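You operate a simulated robot arm through the tools that you are given. There is no shell and no other tool.

You are at the controls of a simulated robot arm. One attempt, no reset.

TASK
Turn the red grease knob to 2 and the blue to 2; wipe the stain off the gearbox.
Fine: guard door shut again, pad back. What is to be rubbed or washed off counts as gone when no trace of it is left.

The check looks at the end state, three seconds after you hand in, the way a careful person would. Anything else that was tipped, shoved, dropped, spilled or broken makes it a failure.

THE ROBOT
A 6-joint arm with a two-finger gripper, fixed in place. Base frame: the origin is at the foot of the arm, x ahead of it, y to its left, z up. Units: mm, degrees, N and s.
Its first joint turns from -166.0 to 166.0 degrees. Payload 2.45 kg.
The tool frame sits at the grasp point between the pads (the TCP): z along the fingers, y along the line on which they close. The tips reach 20 mm beyond it. The gripper opens to 140 mm. The gripper's body begins 168 mm behind the TCP.
Orientation is that of the tool frame in the base frame, as a unit quaternion [w, x, y, z]. With the fingers straight down and closing along the base's y, the tool's x points along the base's -x, its y along +y and its z along -z.

THE INTERFACE
- The arm moves only by the tool servo_tool. Its argument "targets" is one flat list of numbers, 7 for each row, row after row: the shift along the base's x, y, z in units of 150 mm (1.0 is 150 mm), then the turn, a rotation vector about the base's x, y, z in units of 180 degrees (1.0 is 180 degrees), then the opening, from 0 (shut) to 1 (fully open). In form: [tx, ty, tz, rx, ry, rz, grip, tx, ty, tz, rx, ry, rz, grip, ...]. A call has 1 to 20 rows; each row is the pose to reach, as a shift and turn from the pose commanded when the call began. A call with a number of a shift or a turn outside -1 to 1 is refused whole. Each row takes 0.2 s and may step no farther than 50 mm and 8.6 degrees from the row before; otherwise, or with a gripper value out of range, the whole call is refused. A pose out of reach is approached as far as the arm can. The call stops where the force on the tool passes 50 N (or 10 N more than at its start, if that is more) or the arm is blocked; 0.2 s more then pass. The fingers move at their own pace (about 45 mm/s each) and stop on an object; they squeeze with about 29 N. The grip force told is the motor's: it shows also when the fingers shut on nothing. Time passes only in rows, and 0.2 s behind the last, so rows that repeat a pose let the fingers close. It gives the time, the measured TCP pose, the force on the tool (base axes), the opening and the grip force at its end, in the units of the frame above (readings bear some noise), with the torque about the TCP (base axes, N m) and any sound that the robot's microphone picked up.
- Cameras (640 x 400 px; columns grow to the right, rows downward): "scene" is fixed at [218.8, 500.7, 1594.8]; the picture's right is [-0.49, -0.87, 0.00], its down [-0.34, 0.19, -0.92] and it looks along [0.80, -0.45, -0.39] (base axes); focal length 293 px, centre (320, 200). "wrist" rides on the gripper at [78, 11, -209] in the tool frame; the picture's right is [-0.14, 0.99, 0.00], its down [-0.92, -0.13, -0.37] and it looks along [-0.37, -0.05, 0.93] (tool axes); focal length 280 px, centre (320, 200). There is no depth. A picture from a camera that has moved, and an enlarged one, comes with that camera's place and axes in the base frame and with its lens.
- get_image(camera): a new picture of that camera. No time passes.
- inspect(camera, box): a new picture of the part [left, top, right, bottom] of that camera's present view, enlarged. No time passes.
- job_done(): hands the job in; it is judged then, once.

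Nothing tells you positions but the pictures and the camera data. Unless the task says otherwise, let go and move clear before handing in.

The tools are called after "Call:" as name(argument=value, ...) on one line, values as JSON. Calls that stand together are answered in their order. servo_tool: Moves the arm, as the interface text tells. Its arguments: {"type":"object","properties":{"targets":{"type":"array","items":{"type":"number"}}},"required":["targets"]} The other tools are called the same way: get_image (camera) takes a picture; inspect (camera, box) takes an enlarged picture of a part of a camera's view; job_done () hands the job in.

At the start:

```text
t: 0.0
tool_pos: [534.0, 188.0, 1488.9]
tool_rot: [0.0, 0.0, 1.0, 0.0]
contact_force: [-0.5, -0.1, -0.2]
moment: [-0.03, 0.01, 0.02]
width: 139.9
finger_force: 0.1
```

scene: 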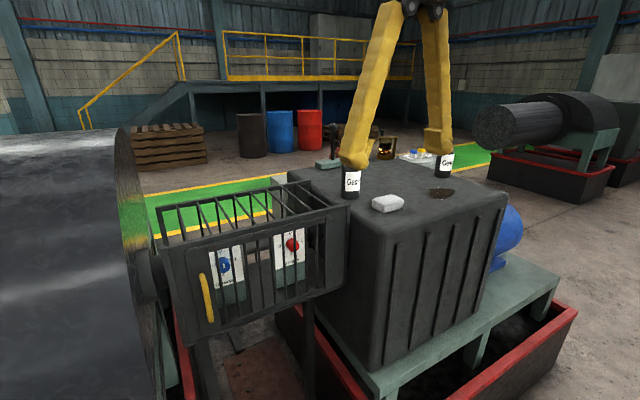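
wrist: 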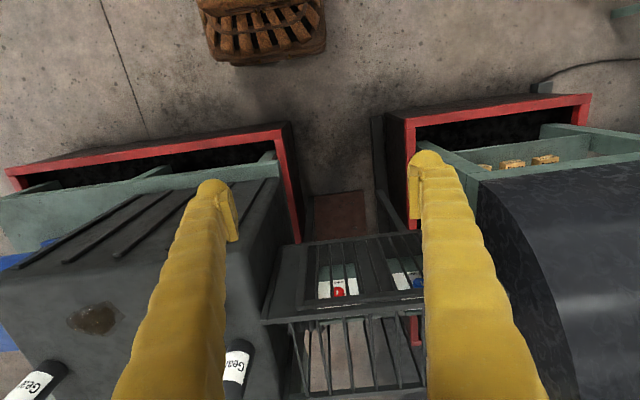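

I see a gearbox with a brown stain and a grey/white pad on top, plus a guard cage with a yellow-handled door in front of red and blue knobs. I'll look closer before moving.

Call:
inspect(camera="scene", box=[140, 170, 360, 350])

Call:
inspect(camera="scene", box=[280, 120, 520, 270])

Call:
inspect(camera="wrist", box=[240, 210, 460, 400])

Call:
inspect(camera="scene", box=[180, 220, 320, 310])

```text
2.22 times, centred on (250, 260) of scene
camera zoom: at [218.8, 500.7, 1594.8], right [-0.49, -0.87, 0.0], down [-0.34, 0.19, -0.92], along [0.8, -0.45, -0.39], focal length 652 px, centre (476, 67)
```

zoom: 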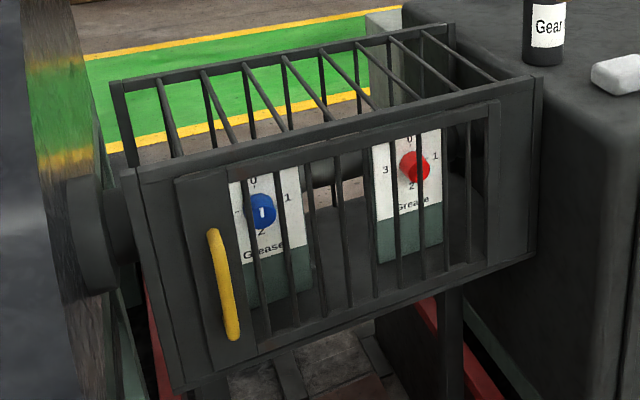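

```text
2.67 times, centred on (400, 195) of scene
camera zoom: at [218.8, 500.7, 1594.8], right [-0.49, -0.87, 0.0], down [-0.34, 0.19, -0.92], along [0.8, -0.45, -0.39], focal length 782 px, centre (107, 213)
```

zoom: 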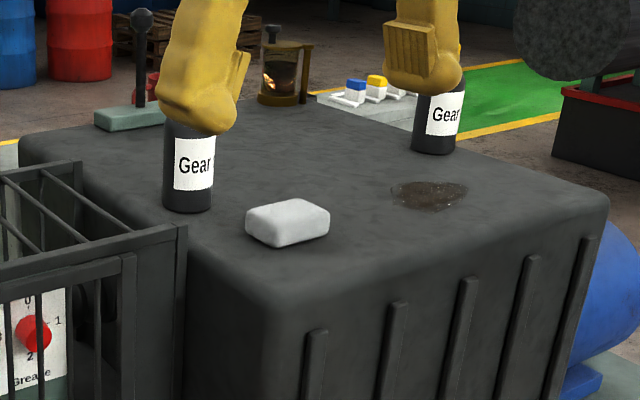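

```text
2.11 times, centred on (350, 305) of wrist
camera zoom: at [455.6, 198.2, 1699.8], right [0.14, 0.99, 0.0], down [0.92, -0.13, 0.37], along [0.37, -0.05, -0.93], focal length 590 px, centre (257, -21)
```

zoom: 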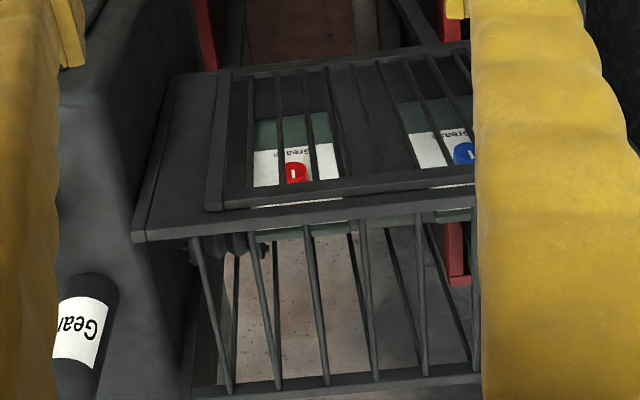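

```text
4.44 times, centred on (250, 265) of scene
camera zoom: at [218.8, 500.7, 1594.8], right [-0.49, -0.87, 0.0], down [-0.34, 0.19, -0.92], along [0.8, -0.45, -0.39], focal length 1304 px, centre (631, -89)
```

zoom: 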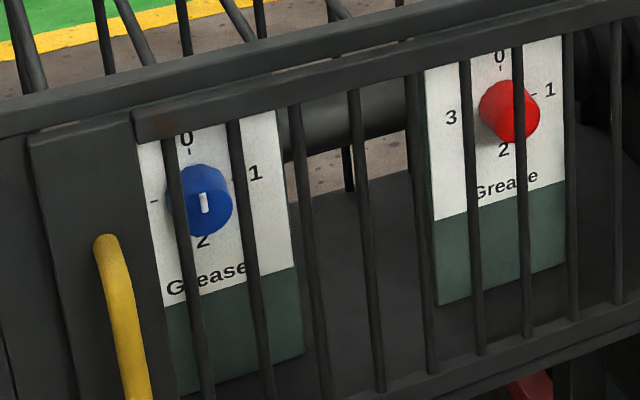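

The stain is near (880,-391,1192), the pad near (883,-131), and the knobs near (966,174,1092) and (964,395,1094). They sit behind a door whose handle is on the +y side, around (915,460,1040). I'll first swing the tool to horizontal, high above everything, to get a front view.

Call:
servo_tool(targets=[0.06, 0.06, -0.09, 0, -0.04545, 0, 1, 0.12, 0.12, -0.18, 0, -0.0909, 0, 1, 0.18, 0.18, -0.27, 0, -0.13635, 0, 1, 0.24, 0.24, -0.36, 0, -0.1818, 0, 1, 0.3, 0.3, -0.45, 0, -0.22725, 0, 1, 0.36, 0.36, -0.54, 0, -0.2727, 0, 1, 0.42, 0.42, -0.63, 0, -0.31815, 0, 1, 0.48, 0.48, -0.72, 0, -0.3636, 0, 1, 0.54, 0.54, -0.81, 0, -0.40905, 0, 1, 0.6, 0.6, -0.9, 0, -0.4545, 0, 1, 0.66, 0.66, -1, 0, -0.5, 0, 1])

```text
t: 2.4
tool_pos: [632.7, 287.8, 1339.6]
tool_rot: [0.708, 0.0, 0.707, 0.0]
contact_force: [-0.3, -0.3, -0.1]
moment: [0.0, 0.0, -0.01]
width: 140.0
finger_force: 0.0
```

Call:
get_image(camera="wrist")

Call:
get_image(camera="scene")

```text
taken
camera wrist: at [422.9, 297.1, 1261.9], right [0.0, 0.99, 0.14], down [-0.37, -0.13, 0.92], along [0.93, -0.05, 0.37], focal length 280 px, centre (320, 200)
```

wrist: 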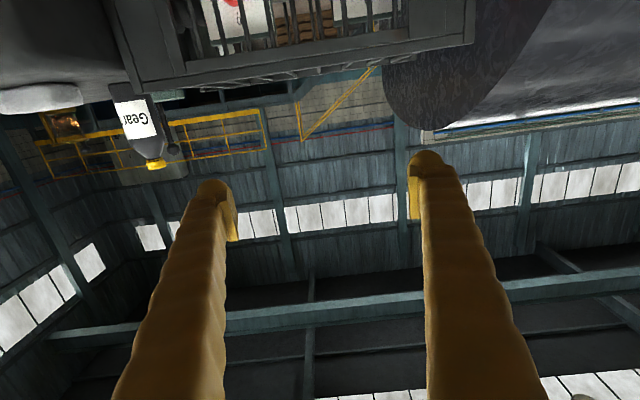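

```text
taken
```

scene: 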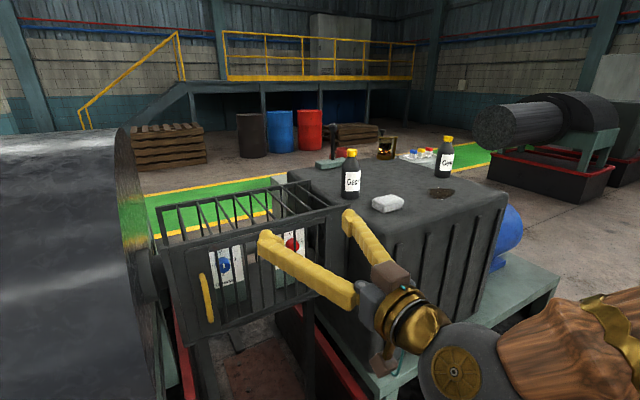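

The horizontal pose works. I'll lower the tool in front of the cage for a frontal view of the knobs and handle.

Call:
servo_tool(targets=[0, 0, -0.25, 0, 0, 0, 1, 0, 0, -0.5, 0, 0, 0, 1, 0, 0, -0.75, 0, 0, 0, 1, 0, 0, -1, 0, 0, 0, 1])

Call:
servo_tool(targets=[0, 0, -0.25, 0, 0, 0, 1, 0, 0, -0.5, 0, 0, 0, 1, 0, 0, -0.75, 0, 0, 0, 1, 0, 0, -1, 0, 0, 0, 1])

Call:
get_image(camera="wrist")

Call:
get_image(camera="scene")

```text
t: 3.4
tool_pos: [632.0, 285.3, 1190.8]
tool_rot: [0.708, 0.0, 0.707, 0.001]
contact_force: [-0.6, -0.5, -0.3]
moment: [0.0, -0.04, -0.02]
width: 139.9
finger_force: 0.0
```

```text
t: 4.4
tool_pos: [670.1, 321.3, 1043.2]
tool_rot: [0.707, 0.0, 0.708, 0.0]
contact_force: [0.4, -0.2, 0.0]
moment: [0.02, 0.07, 0.02]
width: 140.2
finger_force: 0.0
out of reach, approached as far as the arm can: row 1, 2, 3, 4
```

```text
taken
camera wrist: at [460.5, 332.2, 965.8], right [0.0, 0.99, 0.14], down [-0.37, -0.13, 0.92], along [0.93, -0.05, 0.37], focal length 280 px, centre (320, 200)
```

wrist: 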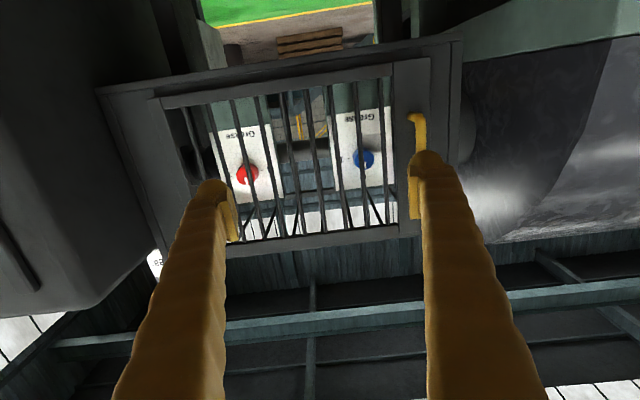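

```text
taken
```

scene: 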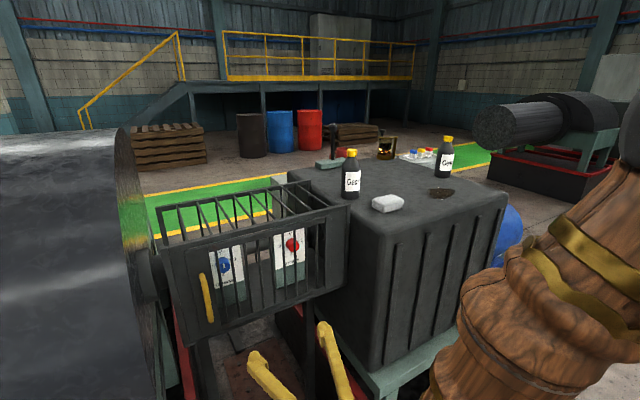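

Call:
inspect(camera="wrist", box=[180, 70, 460, 250])

Call:
inspect(camera="wrist", box=[215, 120, 295, 200])

Call:
inspect(camera="wrist", box=[325, 110, 435, 190])

Call:
inspect(camera="scene", box=[150, 210, 350, 340])

Call:
inspect(camera="scene", box=[205, 235, 315, 300])

```text
2.22 times, centred on (320, 160) of wrist
camera zoom: at [460.5, 332.2, 965.8], right [0.0, 0.99, 0.14], down [-0.37, -0.13, 0.92], along [0.93, -0.05, 0.37], focal length 623 px, centre (320, 289)
```

zoom: 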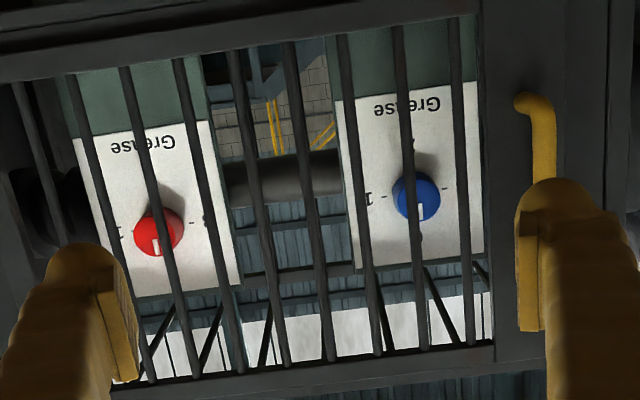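

```text
5.00 times, centred on (255, 160) of wrist
camera zoom: at [460.5, 332.2, 965.8], right [0.0, 0.99, 0.14], down [-0.37, -0.13, 0.92], along [0.93, -0.05, 0.37], focal length 1402 px, centre (645, 400)
```

zoom: 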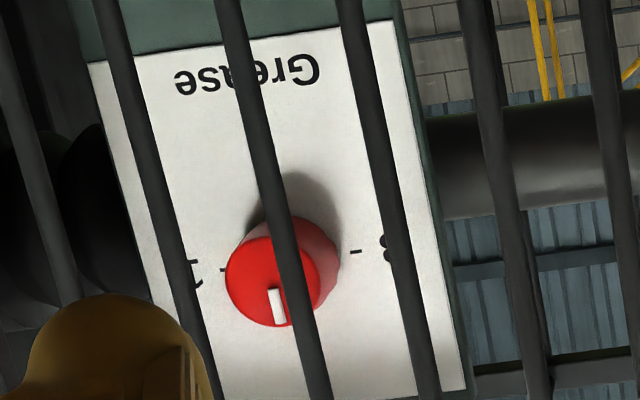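

```text
5.00 times, centred on (380, 150) of wrist
camera zoom: at [460.5, 332.2, 965.8], right [0.0, 0.99, 0.14], down [-0.37, -0.13, 0.92], along [0.93, -0.05, 0.37], focal length 1402 px, centre (20, 450)
```

zoom: 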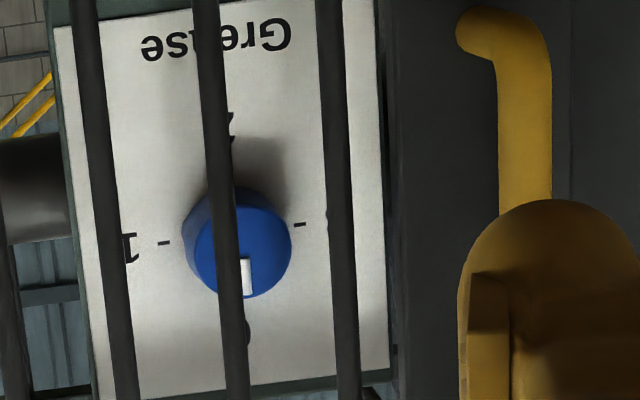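

```text
3.08 times, centred on (250, 275) of scene
camera zoom: at [218.8, 500.7, 1594.8], right [-0.49, -0.87, 0.0], down [-0.34, 0.19, -0.92], along [0.8, -0.45, -0.39], focal length 903 px, centre (535, -31)
```

zoom: 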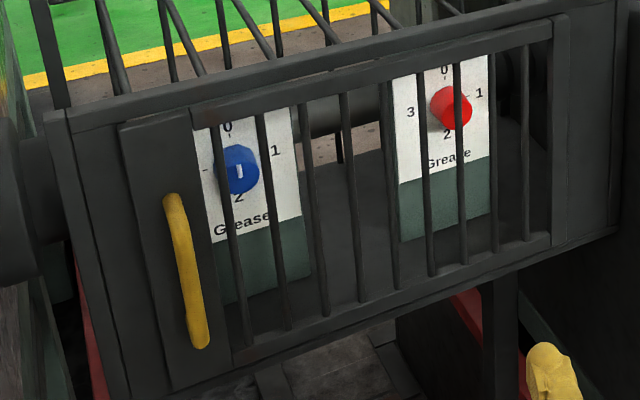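

```text
5.82 times, centred on (260, 268) of scene
camera zoom: at [218.8, 500.7, 1594.8], right [-0.49, -0.87, 0.0], down [-0.34, 0.19, -0.92], along [0.8, -0.45, -0.39], focal length 1707 px, centre (669, -193)
```

zoom: 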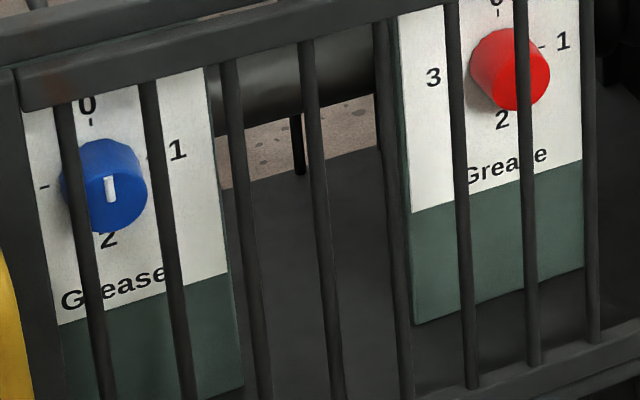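

Both knob pointers are at 0, so each needs a half turn (clockwise through 1 to 2). The handle's vertical bar is at about x 859, y 464, z 1010–1140. Next I'll move in front of the handle with the jaws half open.

Call:
servo_tool(targets=[0.15, 0.19, 0.04, 0, 0, 0, 0.6, 0.3, 0.38, 0.08, 0, 0, 0, 0.6, 0.45, 0.57, 0.12, 0, 0, 0, 0.6, 0.6, 0.76, 0.16, 0, 0, 0, 0.6, 0.73, 0.95, 0.21, 0, 0, 0, 0.6])

Call:
get_image(camera="wrist")

Call:
get_image(camera="scene")

```text
t: 5.6
tool_pos: [777.1, 465.3, 1072.4]
tool_rot: [0.707, 0.0, 0.707, 0.0]
contact_force: [0.0, 0.9, 0.9]
moment: [0.0, -0.02, 0.01]
width: 84.1
finger_force: 0.1
```

```text
taken
camera wrist: at [568.9, 476.7, 995.1], right [0.0, 0.99, 0.14], down [-0.37, -0.13, 0.92], along [0.93, -0.05, 0.36], focal length 280 px, centre (320, 200)
```

wrist: 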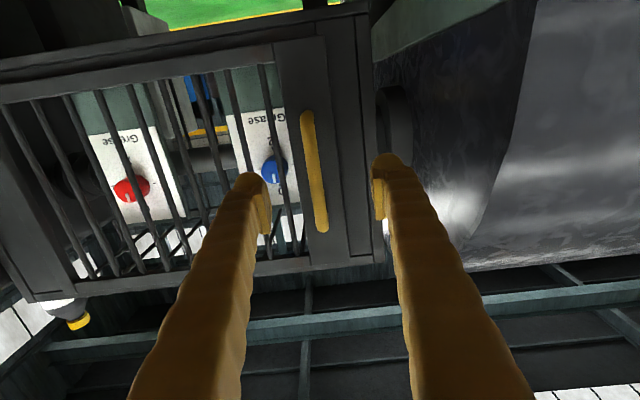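

```text
taken
```

scene: 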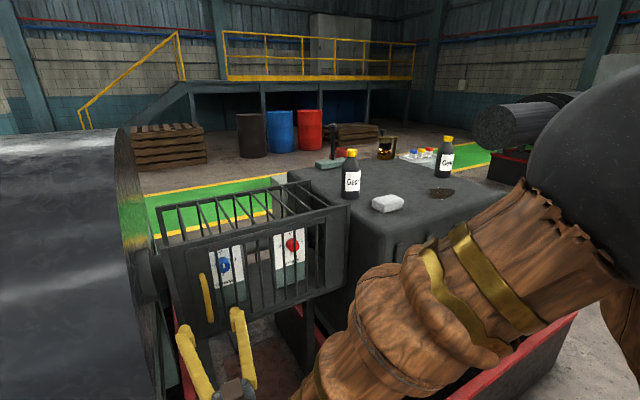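

The handle bar is centred about (853, 461, 1077). I'll advance onto it and close.

Call:
servo_tool(targets=[0.1, -0.01, 0.01, 0, 0, 0, 0.6, 0.2, -0.02, 0.02, 0, 0, 0, 0.6, 0.3, -0.025, 0.03, 0, 0, 0, 0.6, 0.4, -0.027, 0.03, 0, 0, 0, 0.6, 0.5, -0.027, 0.03, 0, 0, 0, 0.6])

Call:
get_image(camera="wrist")

Call:
inspect(camera="scene", box=[150, 210, 350, 340])

```text
t: 6.8
tool_pos: [853.2, 462.0, 1078.7]
tool_rot: [0.708, 0.0, 0.706, 0.0]
contact_force: [-0.5, -0.2, -0.1]
moment: [-0.02, 0.01, 0.03]
width: 84.4
finger_force: 0.0
```

```text
taken
camera wrist: at [644.4, 471.9, 1001.3], right [0.0, 0.99, 0.14], down [-0.37, -0.13, 0.92], along [0.93, -0.05, 0.36], focal length 280 px, centre (320, 200)
```

wrist: 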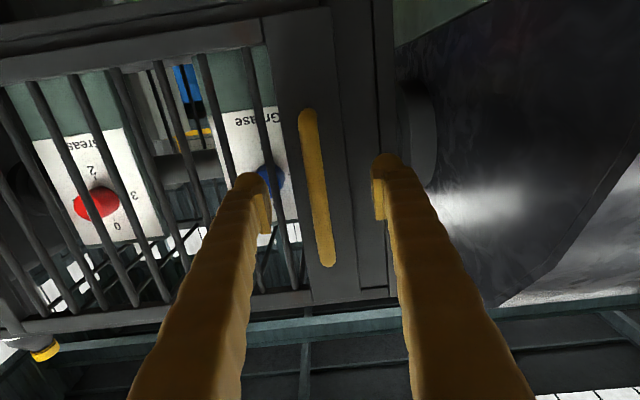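

```text
3.08 times, centred on (250, 275) of scene
camera zoom: at [218.8, 500.7, 1594.8], right [-0.49, -0.87, 0.0], down [-0.34, 0.19, -0.92], along [0.8, -0.45, -0.39], focal length 903 px, centre (535, -31)
```

zoom: 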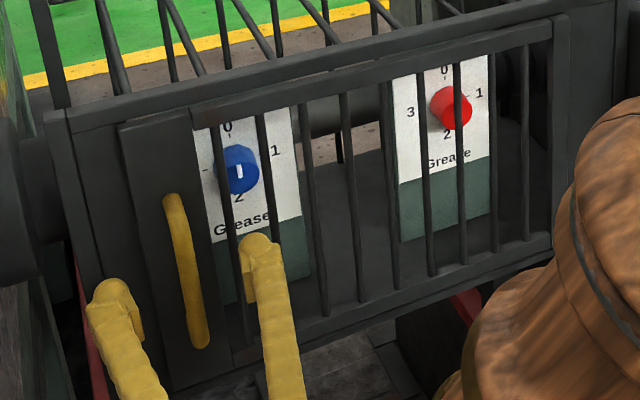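

Three views agree the bar is at x ≈ 857, and the jaws straddle it. Closing.

Call:
servo_tool(targets=[0.02, 0, 0, 0, 0, 0, 0.3, 0.02, 0, 0, 0, 0, 0, 0.1, 0.02, 0, 0, 0, 0, 0, 0, 0.02, 0, 0, 0, 0, 0, 0, 0.02, 0, 0, 0, 0, 0, 0])

Call:
get_image(camera="wrist")

```text
t: 8.0
tool_pos: [857.7, 459.9, 1079.3]
tool_rot: [0.707, 0.0, 0.707, 0.0]
contact_force: [-0.5, -13.3, -0.1]
moment: [0.0, 0.01, 0.1]
width: 9.0
finger_force: 22.0
```

```text
taken
camera wrist: at [647.7, 471.1, 1001.8], right [0.0, 0.99, 0.14], down [-0.37, -0.13, 0.92], along [0.93, -0.05, 0.36], focal length 280 px, centre (320, 200)
```

wrist: 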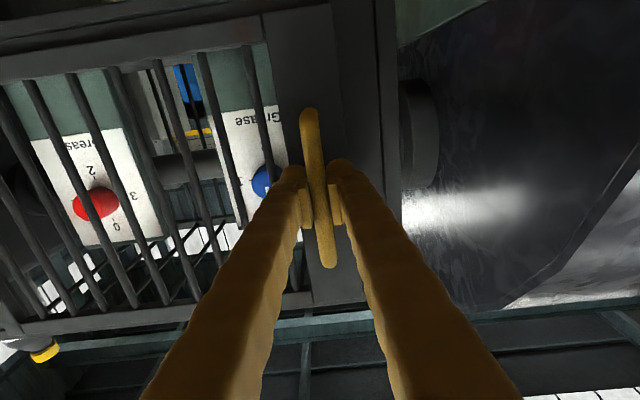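

Gripped (9 mm wide, 22 N). Now a gentle first pull along the door's arc, turning the tool with the door about a hinge near (915, 62).

Call:
servo_tool(targets=[0, -0.01, 0, 0, 0, 0, 0, -0.06, -0.018, 0, 0, 0, 0.007, 0, -0.12, -0.024, 0, 0, 0, 0.014, 0, -0.175, -0.034, 0, 0, 0, 0.021, 0, -0.23, -0.044, 0, 0, 0, 0.028, 0])

Call:
get_image(camera="wrist")

Call:
get_image(camera="scene")

```text
t: 9.2
tool_pos: [822.9, 455.6, 1078.8]
tool_rot: [0.706, -0.032, 0.707, 0.031]
contact_force: [-1.7, 13.9, -5.7]
moment: [0.12, 0.24, -0.1]
width: 8.7
finger_force: 36.0
```

```text
taken
camera wrist: at [613.4, 447.1, 1001.9], right [-0.09, 0.99, 0.14], down [-0.35, -0.16, 0.92], along [0.93, 0.03, 0.36], focal length 280 px, centre (320, 200)
```

wrist: 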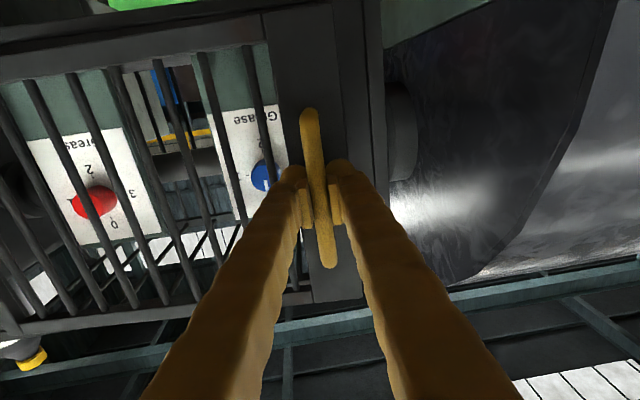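

```text
taken
```

scene: 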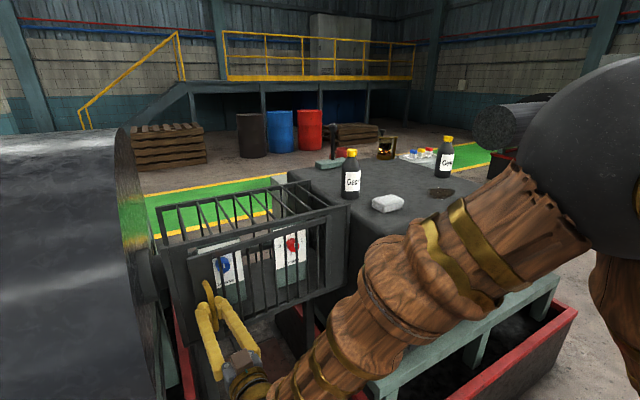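

The door is swinging open. Continuing along the arc.

Call:
servo_tool(targets=[-0.076, 0.005, 0, 0, 0, 0.009, 0, -0.152, -0.007, 0, 0, 0, 0.0185, 0, -0.303, -0.044, 0, 0, 0, 0.037, 0, -0.45, -0.089, 0, 0, 0, 0.0556, 0])

```text
t: 10.1
tool_pos: [770.3, 442.1, 1078.4]
tool_rot: [0.702, -0.076, 0.704, 0.076]
contact_force: [3.1, -7.0, -1.3]
moment: [0.02, -0.1, 0.06]
width: 8.3
finger_force: 35.7
stopped in row 4: the force on the tool passed its limit at 53 N (the readings are from after the stop); the commanded pose is now the measured one
```

The force spiked from speed or mismatch but has relaxed. The door is at about 12.5°, and the fit gives a hinge offset of 33 mm and a radius of about 398 mm. I'll continue more slowly.

Call:
servo_tool(targets=[-0.055, -0.018, 0, 0, 0, 0.007, 0, -0.111, -0.037, 0, 0, 0, 0.0139, 0, -0.165, -0.057, 0, 0, 0, 0.0208, 0, -0.219, -0.078, 0, 0, 0, 0.0278, 0, -0.272, -0.101, 0, 0, 0, 0.0347, 0, -0.325, -0.125, 0, 0, 0, 0.0417, 0, -0.378, -0.15, 0, 0, 0, 0.0486, 0, -0.43, -0.175, 0, 0, 0, 0.0556, 0, -0.481, -0.203, 0, 0, 0, 0.0625, 0, -0.532, -0.231, 0, 0, 0, 0.0694, 0])

Call:
get_image(camera="wrist")

Call:
get_image(camera="scene")

```text
t: 11.4
tool_pos: [726.3, 425.0, 1078.3]
tool_rot: [0.696, -0.117, 0.7, 0.113]
contact_force: [3.9, -8.4, 1.1]
moment: [0.44, 0.12, 0.08]
width: 8.4
finger_force: 36.2
out of reach, approached as far as the arm can: row 6
stopped in row 6: the force on the tool passed its limit at 58 N (the readings are from after the stop); the commanded pose is now the measured one
```

```text
taken
camera wrist: at [524.9, 366.2, 1003.1], right [-0.32, 0.94, 0.13], down [-0.3, -0.23, 0.92], along [0.9, 0.25, 0.36], focal length 280 px, centre (320, 200)
```

wrist: 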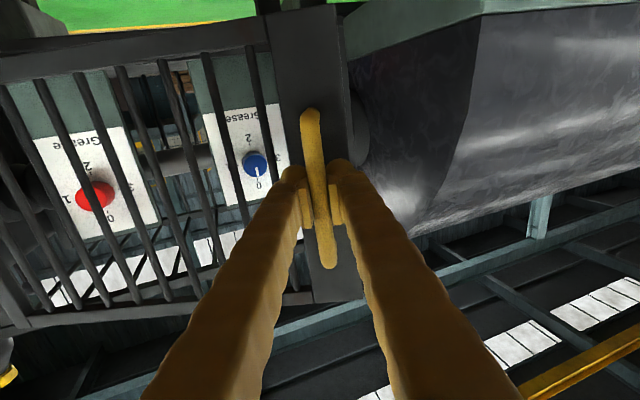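

```text
taken
```

scene: 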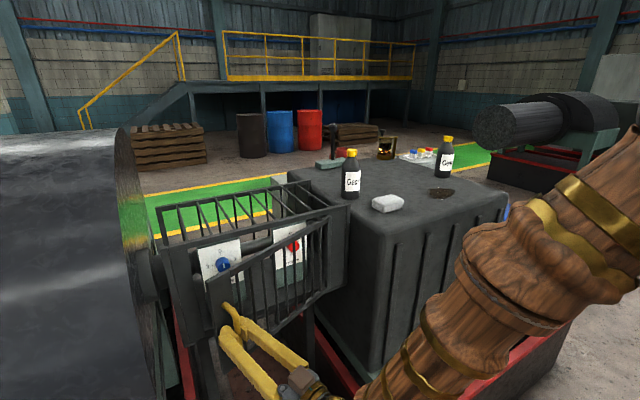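

The arm has reached its inner limit with a level tool, and the door is about 19° open. I'll let go, rise straight up off the handle, and later push the door from inside with the tool pointing down.

Call:
servo_tool(targets=[0, 0, 0, 0, 0, 0, 0.3, 0, 0, 0, 0, 0, 0, 0.3, 0, 0, 0, 0, 0, 0, 0.3, 0, 0, 0.1, 0, 0, 0, 0.3, 0, 0, 0.25, 0, 0, 0, 0.3, 0, 0, 0.4, 0, 0, 0, 0.3, 0, 0, 0.6, 0, 0, 0, 0.3, 0, 0, 0.8, 0, 0, 0, 0.3, 0, 0, 1, 0, 0, 0, 0.3])

Call:
get_image(camera="wrist")

Call:
get_image(camera="scene")

```text
t: 13.4
tool_pos: [726.9, 425.8, 1230.0]
tool_rot: [0.695, -0.119, 0.7, 0.114]
contact_force: [-0.1, -0.5, 0.3]
moment: [0.03, 0.02, 0.01]
width: 41.8
finger_force: 0.0
```

```text
taken
camera wrist: at [524.9, 366.6, 1154.5], right [-0.32, 0.94, 0.13], down [-0.3, -0.23, 0.92], along [0.9, 0.25, 0.36], focal length 280 px, centre (320, 200)
```

wrist: 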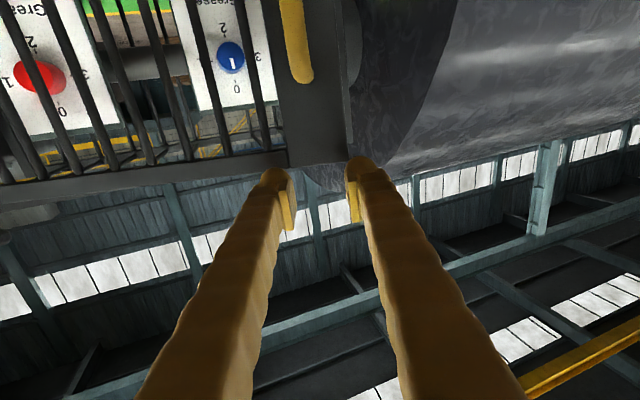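

```text
taken
```

scene: 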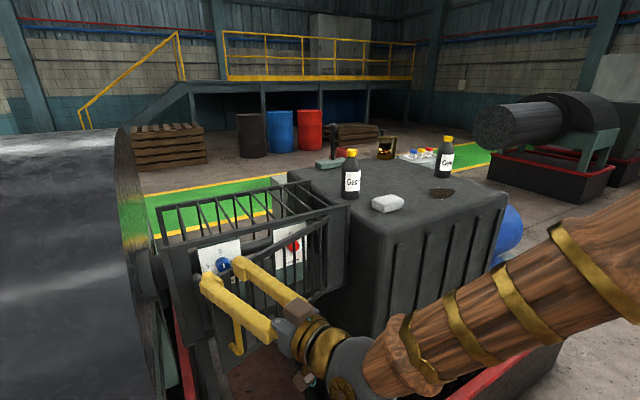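

The door stays put and its top is at about z 1205. I'll rise further, pitch the tool back down while closing the fingers, and hover over the gap behind the door's free edge.

Call:
servo_tool(targets=[0, 0, 0.33, 0, 0, 0, 0.2, 0.04, 0.016, 0.6, -0.0148, 0.043, 0, 0, 0.08, 0.032, 0.8, -0.0296, 0.086, 0, 0, 0.13, 0.05, 0.8, -0.0444, 0.129, 0, 0, 0.18, 0.065, 0.8, -0.0592, 0.172, 0, 0, 0.22, 0.08, 0.8, -0.074, 0.2149, 0, 0, 0.27, 0.1, 0.8, -0.0888, 0.2579, 0, 0, 0.31, 0.11, 0.8, -0.1036, 0.3009, 0, 0, 0.36, 0.13, 0.8, -0.1184, 0.3439, 0, 0, 0.4, 0.145, 0.8, -0.1332, 0.3869, 0, 0, 0.45, 0.16, 0.8, -0.148, 0.4298, 0, 0, 0.487, 0.173, 0.8, -0.1628, 0.4728, 0, 0])

Call:
get_image(camera="wrist")

Call:
get_image(camera="scene")

```text
t: 16.1
tool_pos: [798.0, 448.5, 1350.5]
tool_rot: [-0.003, -0.169, 0.986, -0.002]
contact_force: [-0.6, 0.0, 1.5]
moment: [0.04, -0.14, 0.03]
width: 0.0
finger_force: 29.0
```

```text
taken
camera wrist: at [722.6, 434.9, 1560.8], right [-0.2, 0.98, 0.0], down [0.91, 0.19, 0.36], along [0.36, 0.07, -0.93], focal length 280 px, centre (320, 200)
```

wrist: 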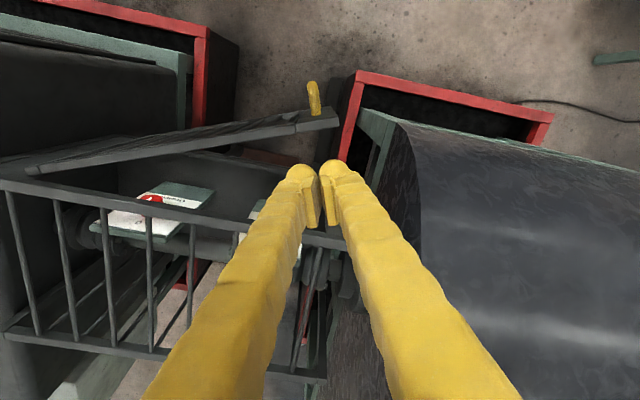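

```text
taken
```

scene: 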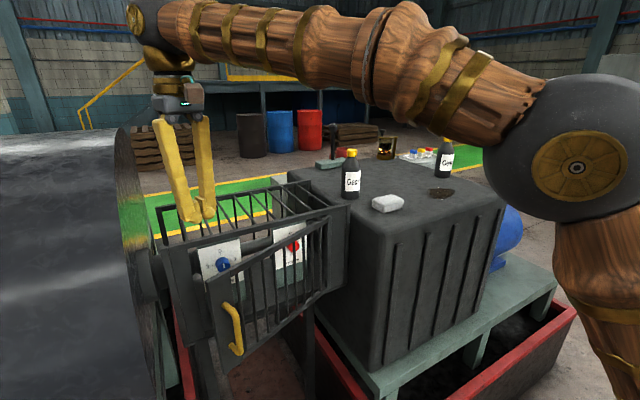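

The top view confirms the door edge at about (755, 460) and the cage front at x ≈ 912, so the fingers are over the gap. I'll descend behind the door.

Call:
servo_tool(targets=[0.01, 0, -0.25, 0, 0, 0, 0, 0.01, 0, -0.5, 0, 0, 0, 0, 0.01, 0, -0.75, 0, 0, 0, 0, 0.01, 0, -1, 0, 0, 0, 0])

Call:
servo_tool(targets=[0, 0, -0.2, 0, 0, 0, 0, 0, 0, -0.4, 0, 0, 0, 0, 0, 0, -0.5, 0, 0, 0, 0])

Call:
get_image(camera="wrist")

Call:
get_image(camera="scene")

```text
t: 17.1
tool_pos: [801.2, 449.7, 1198.3]
tool_rot: [-0.004, -0.169, 0.986, -0.002]
contact_force: [0.5, 0.1, -0.4]
moment: [-0.02, -0.03, 0.0]
width: 0.1
finger_force: 29.1
```

```text
t: 17.9
tool_pos: [801.2, 449.4, 1124.4]
tool_rot: [-0.003, -0.167, 0.986, -0.003]
contact_force: [-1.0, 0.1, 1.0]
moment: [0.02, -0.04, -0.01]
width: 0.0
finger_force: 29.0
```

```text
taken
camera wrist: at [724.1, 434.3, 1334.5], right [-0.2, 0.98, 0.0], down [0.91, 0.19, 0.36], along [0.36, 0.07, -0.93], focal length 280 px, centre (320, 200)
```

wrist: 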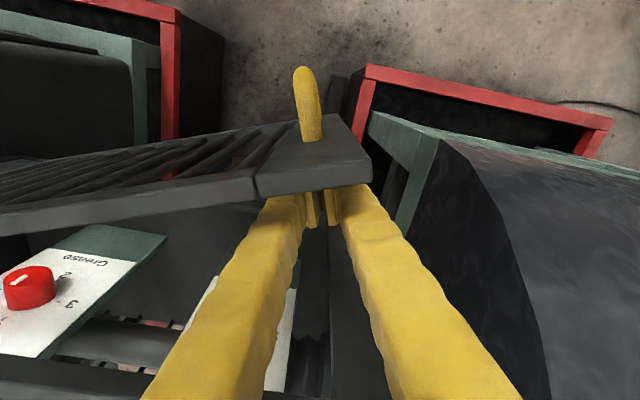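

```text
taken
```

scene: 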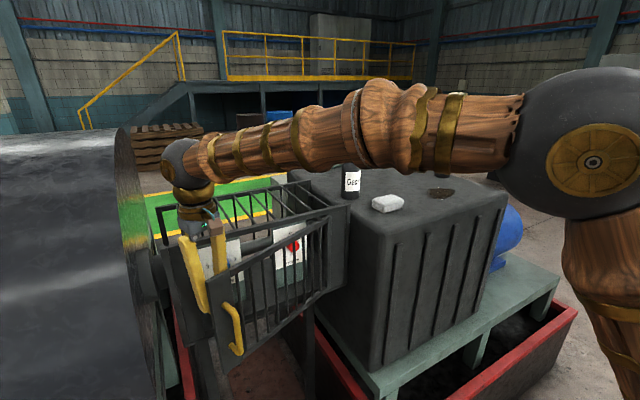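

The fingers are behind the door stile. I'll sweep them along the arc about hinge (893, 63) to push the door open.

Call:
servo_tool(targets=[-0.089, -0.023, 0, 0, 0, 0.0111, 0, -0.178, -0.049, 0, 0, 0, 0.0222, 0, -0.266, -0.079, 0, 0, 0, 0.0333, 0, -0.353, -0.111, 0, 0, 0, 0.0444, 0, -0.438, -0.146, 0, 0, 0, 0.0556, 0, -0.522, -0.184, 0, 0, 0, 0.0667, 0, -0.605, -0.226, 0, 0, 0, 0.0778, 0, -0.686, -0.269, 0, 0, 0, 0.0889, 0, -0.765, -0.316, 0, 0, 0, 0.1, 0, -0.843, -0.365, 0, 0, 0, 0.1111, 0, -0.919, -0.418, 0, 0, 0, 0.1222, 0, -0.994, -0.472, 0, 0, 0, 0.1333, 0])

Call:
get_image(camera="wrist")

Call:
get_image(camera="scene")

```text
t: 20.4
tool_pos: [653.3, 379.9, 1123.0]
tool_rot: [-0.003, -0.37, 0.929, -0.003]
contact_force: [1.1, 0.1, -0.2]
moment: [0.0, 0.03, -0.02]
width: 0.0
finger_force: 28.4
```

```text
taken
camera wrist: at [588.6, 335.7, 1334.8], right [-0.58, 0.81, 0.0], down [0.76, 0.54, 0.36], along [0.3, 0.21, -0.93], focal length 280 px, centre (320, 200)
```

wrist: 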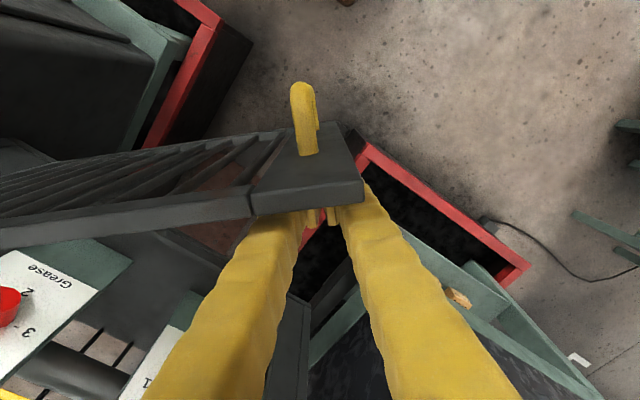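

```text
taken
```

scene: 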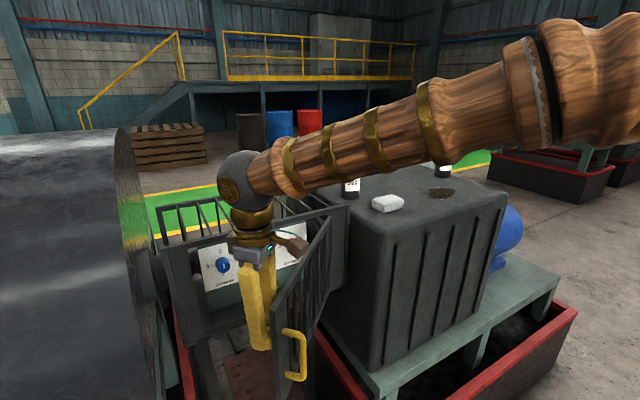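

The door moves freely, now around 45°. Continuing the arc.

Call:
servo_tool(targets=[-0.09, -0.072, 0, 0, 0, 0.0139, 0, -0.177, -0.148, 0, 0, 0, 0.0278, 0, -0.261, -0.228, 0, 0, 0, 0.0417, 0, -0.341, -0.311, 0, 0, 0, 0.0556, 0, -0.417, -0.398, 0, 0, 0, 0.0694, 0, -0.489, -0.488, 0, 0, 0, 0.0833, 0, -0.558, -0.581, 0, 0, 0, 0.0972, 0, -0.623, -0.677, 0, 0, 0, 0.1111, 0, -0.683, -0.775, 0, 0, 0, 0.125, 0, -0.738, -0.877, 0, 0, 0, 0.1389, 0])

Call:
get_image(camera="wrist")

Call:
get_image(camera="scene")

```text
t: 22.6
tool_pos: [541.9, 246.6, 1124.4]
tool_rot: [-0.003, -0.562, 0.827, -0.003]
contact_force: [-0.3, 0.0, -0.1]
moment: [0.0, 0.03, -0.02]
width: 0.1
finger_force: 28.8
```

```text
taken
camera wrist: at [501.9, 179.9, 1334.9], right [-0.87, 0.49, 0.0], down [0.46, 0.81, 0.36], along [0.18, 0.31, -0.93], focal length 280 px, centre (320, 200)
```

wrist: 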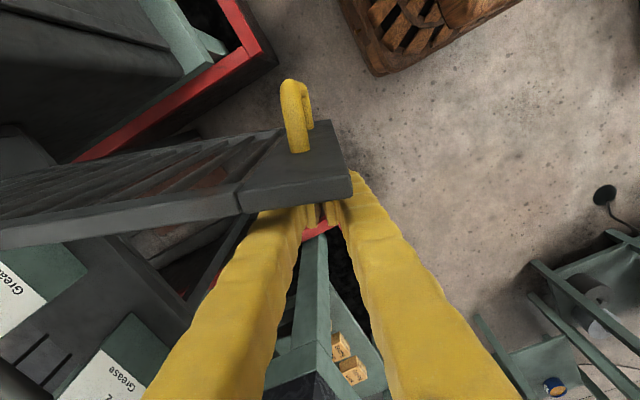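

```text
taken
```

scene: 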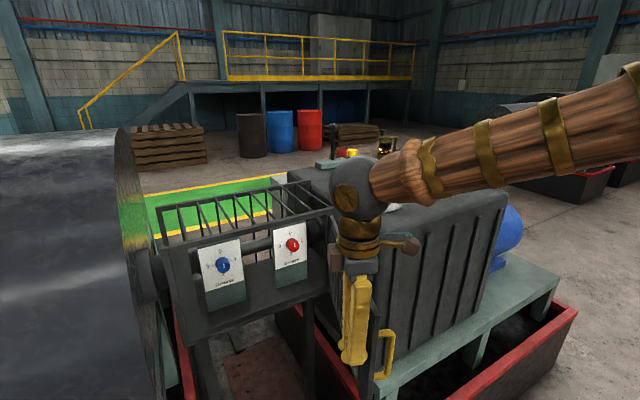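

Call:
servo_tool(targets=[-0.051, -0.103, 0, 0, 0, 0.0139, 0, -0.098, -0.209, 0, 0, 0, 0.0278, 0, -0.14, -0.317, 0, 0, 0, 0.0417, 0, -0.177, -0.426, 0, 0, 0, 0.0556, 0, -0.21, -0.537, 0, 0, 0, 0.0694, 0, -0.237, -0.649, 0, 0, 0, 0.0833, 0, -0.261, -0.762, 0, 0, 0, 0.0972, 0, -0.278, -0.876, 0, 0, 0, 0.1111, 0, -0.291, -0.991, 0, 0, 0, 0.125, 0])

Call:
get_image(camera="wrist")

Call:
get_image(camera="scene")

```text
t: 24.6
tool_pos: [497.3, 100.7, 1124.9]
tool_rot: [0.001, 0.713, -0.701, 0.004]
contact_force: [0.3, -0.4, -0.2]
moment: [0.0, 0.01, -0.02]
width: 0.3
finger_force: 28.7
```

```text
taken
camera wrist: at [486.9, 22.8, 1335.1], right [-0.99, 0.12, 0.0], down [0.11, 0.93, 0.36], along [0.05, 0.36, -0.93], focal length 280 px, centre (320, 200)
```

wrist: 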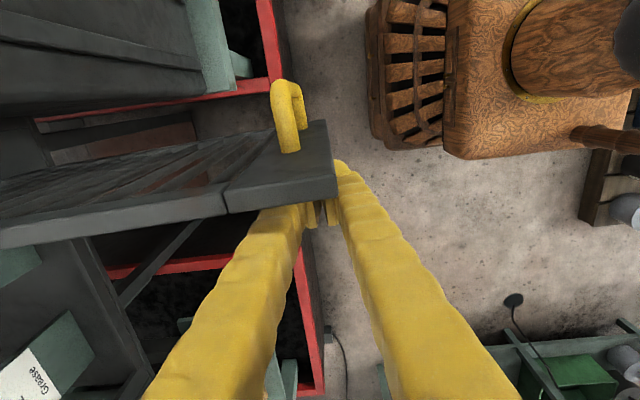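

```text
taken
```

scene: 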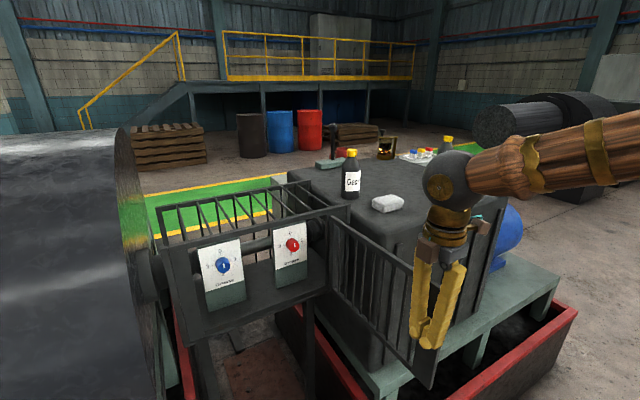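

The door is at about 90° with no contact forces. I'll nudge it a few degrees further for arm clearance, guarded by force, then rise.

Call:
servo_tool(targets=[-0.003, -0.06, 0, 0, 0, 0.005, 0, -0.006, -0.12, 0, 0, 0, 0.01, 0, -0.008, -0.18, 0, 0, 0, 0.016, 0, -0.01, -0.24, 0, 0, 0, 0.022, 0, -0.01, -0.3, 0, 0, 0, 0.03, 0])

Call:
inspect(camera="scene", box=[300, 170, 500, 400])

```text
t: 25.9
tool_pos: [497.0, 55.0, 1123.9]
tool_rot: [0.001, 0.744, -0.668, 0.003]
contact_force: [-1.1, -0.8, 0.0]
moment: [0.0, -0.02, -0.01]
width: 0.1
finger_force: 28.9
```

```text
1.74 times, centred on (400, 285) of scene
camera zoom: at [218.8, 500.7, 1594.8], right [-0.49, -0.87, 0.0], down [-0.34, 0.19, -0.92], along [0.8, -0.45, -0.39], focal length 510 px, centre (181, 52)
```

zoom: 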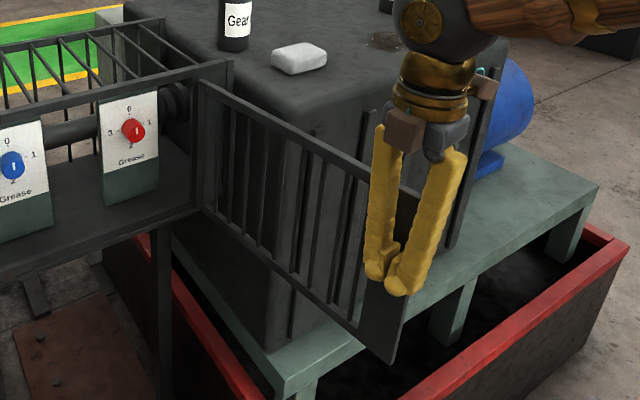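

Door is at about 96°, clear of everything. Now I'll rise and rotate the tool back to level toward the knobs.

Call:
servo_tool(targets=[0, 0.1, 0.1, 0, 0, 0, 0, 0, 0.15, 0.4, 0, 0, 0, 0, 0, 0.15, 0.7, 0, 0, 0, 0, 0, 0.15, 1, 0, 0, 0, 0])

Call:
servo_tool(targets=[0.067, 0.067, 0.1, 0.02734, -0.02453, -0.02734, 0, 0.133, 0.133, 0.2, 0.05468, -0.04907, -0.05468, 0, 0.2, 0.2, 0.3, 0.08202, -0.0736, -0.08202, 0, 0.267, 0.267, 0.4, 0.10936, -0.09813, -0.10936, 0, 0.333, 0.333, 0.5, 0.1367, -0.12267, -0.1367, 0, 0.4, 0.4, 0.6, 0.16404, -0.1472, -0.16404, 0.1, 0.467, 0.467, 0.6, 0.19138, -0.17173, -0.19138, 0.2, 0.533, 0.533, 0.6, 0.21872, -0.19627, -0.21872, 0.3, 0.6, 0.6, 0.6, 0.24606, -0.2208, -0.24606, 0.4, 0.667, 0.667, 0.6, 0.2734, -0.24533, -0.2734, 0.5, 0.733, 0.733, 0.6, 0.30074, -0.26987, -0.30074, 0.5, 0.8, 0.8, 0.6, 0.32808, -0.2944, -0.32808, 0.5, 0.867, 0.867, 0.6, 0.35542, -0.31893, -0.35542, 0.5, 0.933, 0.933, 0.6, 0.38276, -0.34347, -0.38276, 0.5, 1, 1, 0.6, 0.4101, -0.368, -0.4101, 0.5])

Call:
get_image(camera="wrist")

Call:
get_image(camera="scene")

```text
t: 26.9
tool_pos: [494.8, 74.0, 1274.3]
tool_rot: [0.001, 0.744, -0.668, 0.004]
contact_force: [-0.6, 0.0, 0.5]
moment: [-0.02, -0.01, 0.0]
width: 0.1
finger_force: 29.3
```

```text
t: 30.2
tool_pos: [619.9, 154.1, 1268.0]
tool_rot: [0.548, -0.103, 0.802, -0.214]
contact_force: [0.3, -1.4, -0.7]
moment: [-0.02, 0.0, -0.02]
width: 70.0
finger_force: 0.0
out of reach, approached as far as the arm can: row 11, 12, 13
stopped in row 15: the arm was blocked; the commanded pose is now the measured one
```

```text
taken
camera wrist: at [398.6, 180.6, 1262.4], right [0.12, 0.93, -0.34], down [0.0, 0.34, 0.94], along [0.99, -0.11, 0.04], focal length 280 px, centre (320, 200)
```

wrist: 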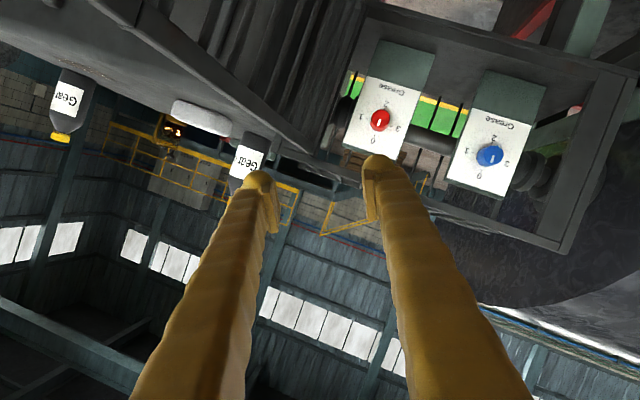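

```text
taken
```

scene: 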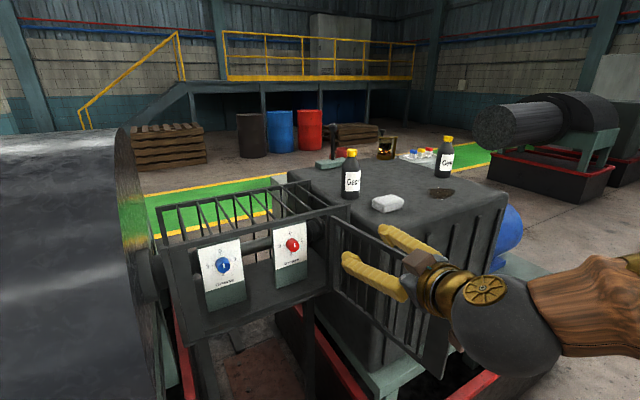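

The arm hit its inner limit while rotating; nothing was touched. I'll move forward and finish levelling the tool.

Call:
servo_tool(targets=[0.2, 0.06, 0.05, 0, 0, 0, 0.5, 0.4, 0.12, 0.1, 0.0181, -0.0145, 0.0063, 0.5, 0.6, 0.2, 0.15, 0.0483, -0.0387, 0.0169, 0.5, 0.75, 0.27, 0.2, 0.0724, -0.058, 0.0253, 0.5, 0.9, 0.34, 0.2, 0.0965, -0.0774, 0.0338, 0.5, 1, 0.4, 0.2, 0.1207, -0.0968, 0.0422, 0.5, 1, 0.4, 0.2, 0.1448, -0.1161, 0.0507, 0.5])

Call:
get_image(camera="wrist")

Call:
get_image(camera="scene")

```text
t: 31.9
tool_pos: [770.4, 214.5, 1298.0]
tool_rot: [0.708, 0.0, 0.706, 0.0]
contact_force: [0.4, -0.1, 0.0]
moment: [-0.02, -0.02, -0.01]
width: 69.8
finger_force: 0.0
```

```text
taken
camera wrist: at [561.1, 224.5, 1220.2], right [0.0, 0.99, 0.14], down [-0.37, -0.13, 0.92], along [0.93, -0.05, 0.37], focal length 280 px, centre (320, 200)
```

wrist: 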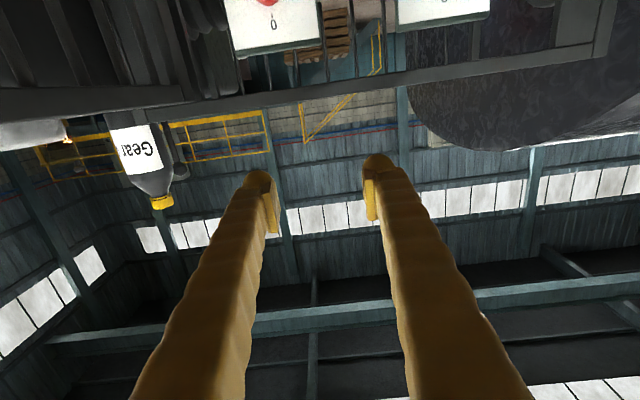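

```text
taken
```

scene: 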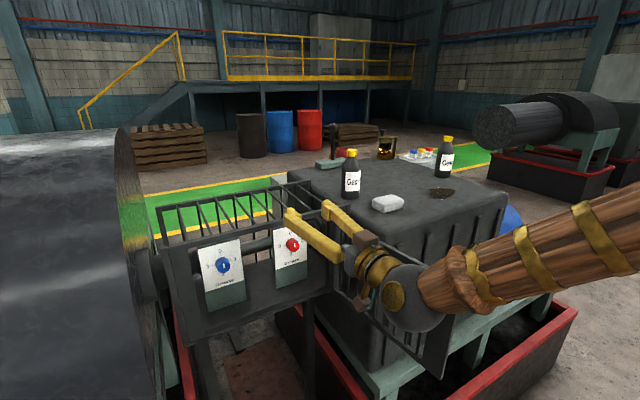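

Level and clear of the door. I'll descend to knob height with the jaws half open.

Call:
servo_tool(targets=[0, 0, -0.25, 0, 0, 0, 0.5, 0, 0, -0.5, 0, 0, 0, 0.5, 0, 0, -0.75, 0, 0, 0, 0.5, 0, 0, -1, 0, 0, 0, 0.5])

Call:
servo_tool(targets=[0, -0.03, -0.12, 0, 0, 0, 0.5, 0, -0.06, -0.24, 0, 0, 0, 0.5, 0, -0.1, -0.34, 0, 0, 0, 0.5])

Call:
get_image(camera="wrist")

Call:
get_image(camera="scene")

```text
t: 32.9
tool_pos: [770.6, 212.9, 1147.4]
tool_rot: [0.708, 0.0, 0.707, -0.001]
contact_force: [-0.6, -1.0, -0.4]
moment: [0.03, -0.02, 0.02]
width: 70.0
finger_force: 0.0
```

```text
t: 33.6
tool_pos: [770.2, 200.2, 1095.8]
tool_rot: [0.707, 0.001, 0.707, -0.001]
contact_force: [0.8, -0.3, -0.5]
moment: [-0.01, 0.03, 0.02]
width: 69.9
finger_force: 0.1
```

```text
taken
camera wrist: at [561.4, 210.9, 1018.5], right [0.0, 0.99, 0.14], down [-0.37, -0.13, 0.92], along [0.93, -0.05, 0.37], focal length 280 px, centre (320, 200)
```

wrist: 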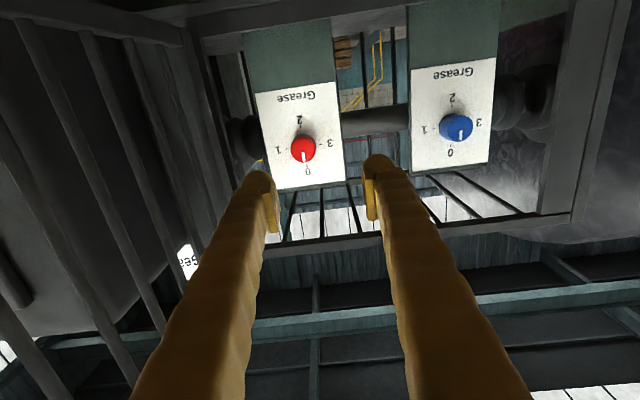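

```text
taken
```

scene: 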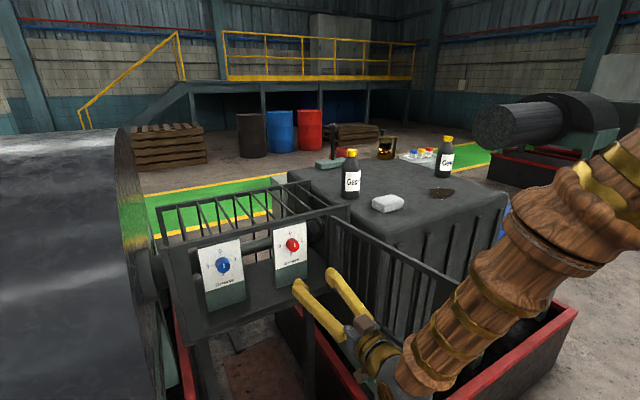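

Call:
inspect(camera="wrist", box=[240, 80, 360, 190])

Call:
inspect(camera="wrist", box=[400, 60, 510, 170])

Call:
inspect(camera="scene", box=[190, 215, 330, 310])

```text
3.64 times, centred on (300, 135) of wrist
camera zoom: at [561.4, 210.9, 1018.5], right [0.0, 0.99, 0.14], down [-0.37, -0.13, 0.92], along [0.93, -0.05, 0.37], focal length 1020 px, centre (393, 436)
```

zoom: 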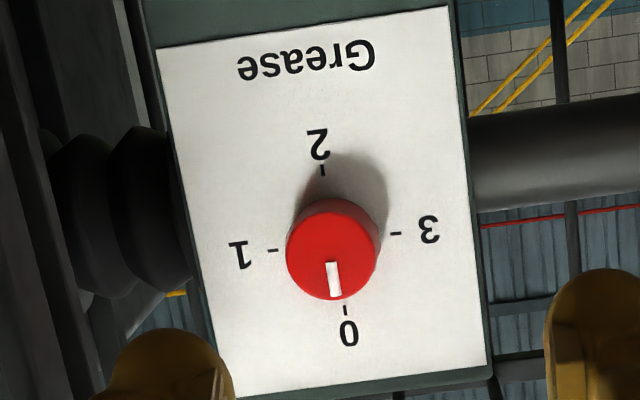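

```text
3.64 times, centred on (455, 115) of wrist
camera zoom: at [561.4, 210.9, 1018.5], right [0.0, 0.99, 0.14], down [-0.37, -0.13, 0.92], along [0.93, -0.05, 0.37], focal length 1020 px, centre (-171, 509)
```

zoom: 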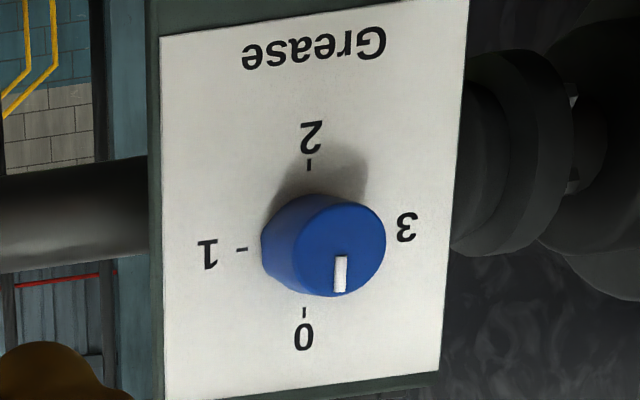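

```text
4.21 times, centred on (260, 262) of scene
camera zoom: at [218.8, 500.7, 1594.8], right [-0.49, -0.87, 0.0], down [-0.34, 0.19, -0.92], along [0.8, -0.45, -0.39], focal length 1236 px, centre (573, -63)
```

zoom: 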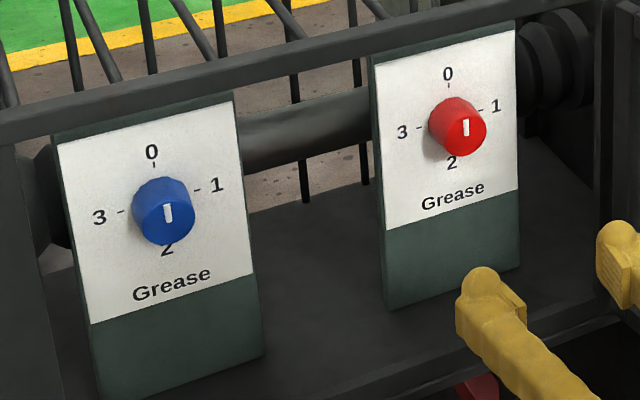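

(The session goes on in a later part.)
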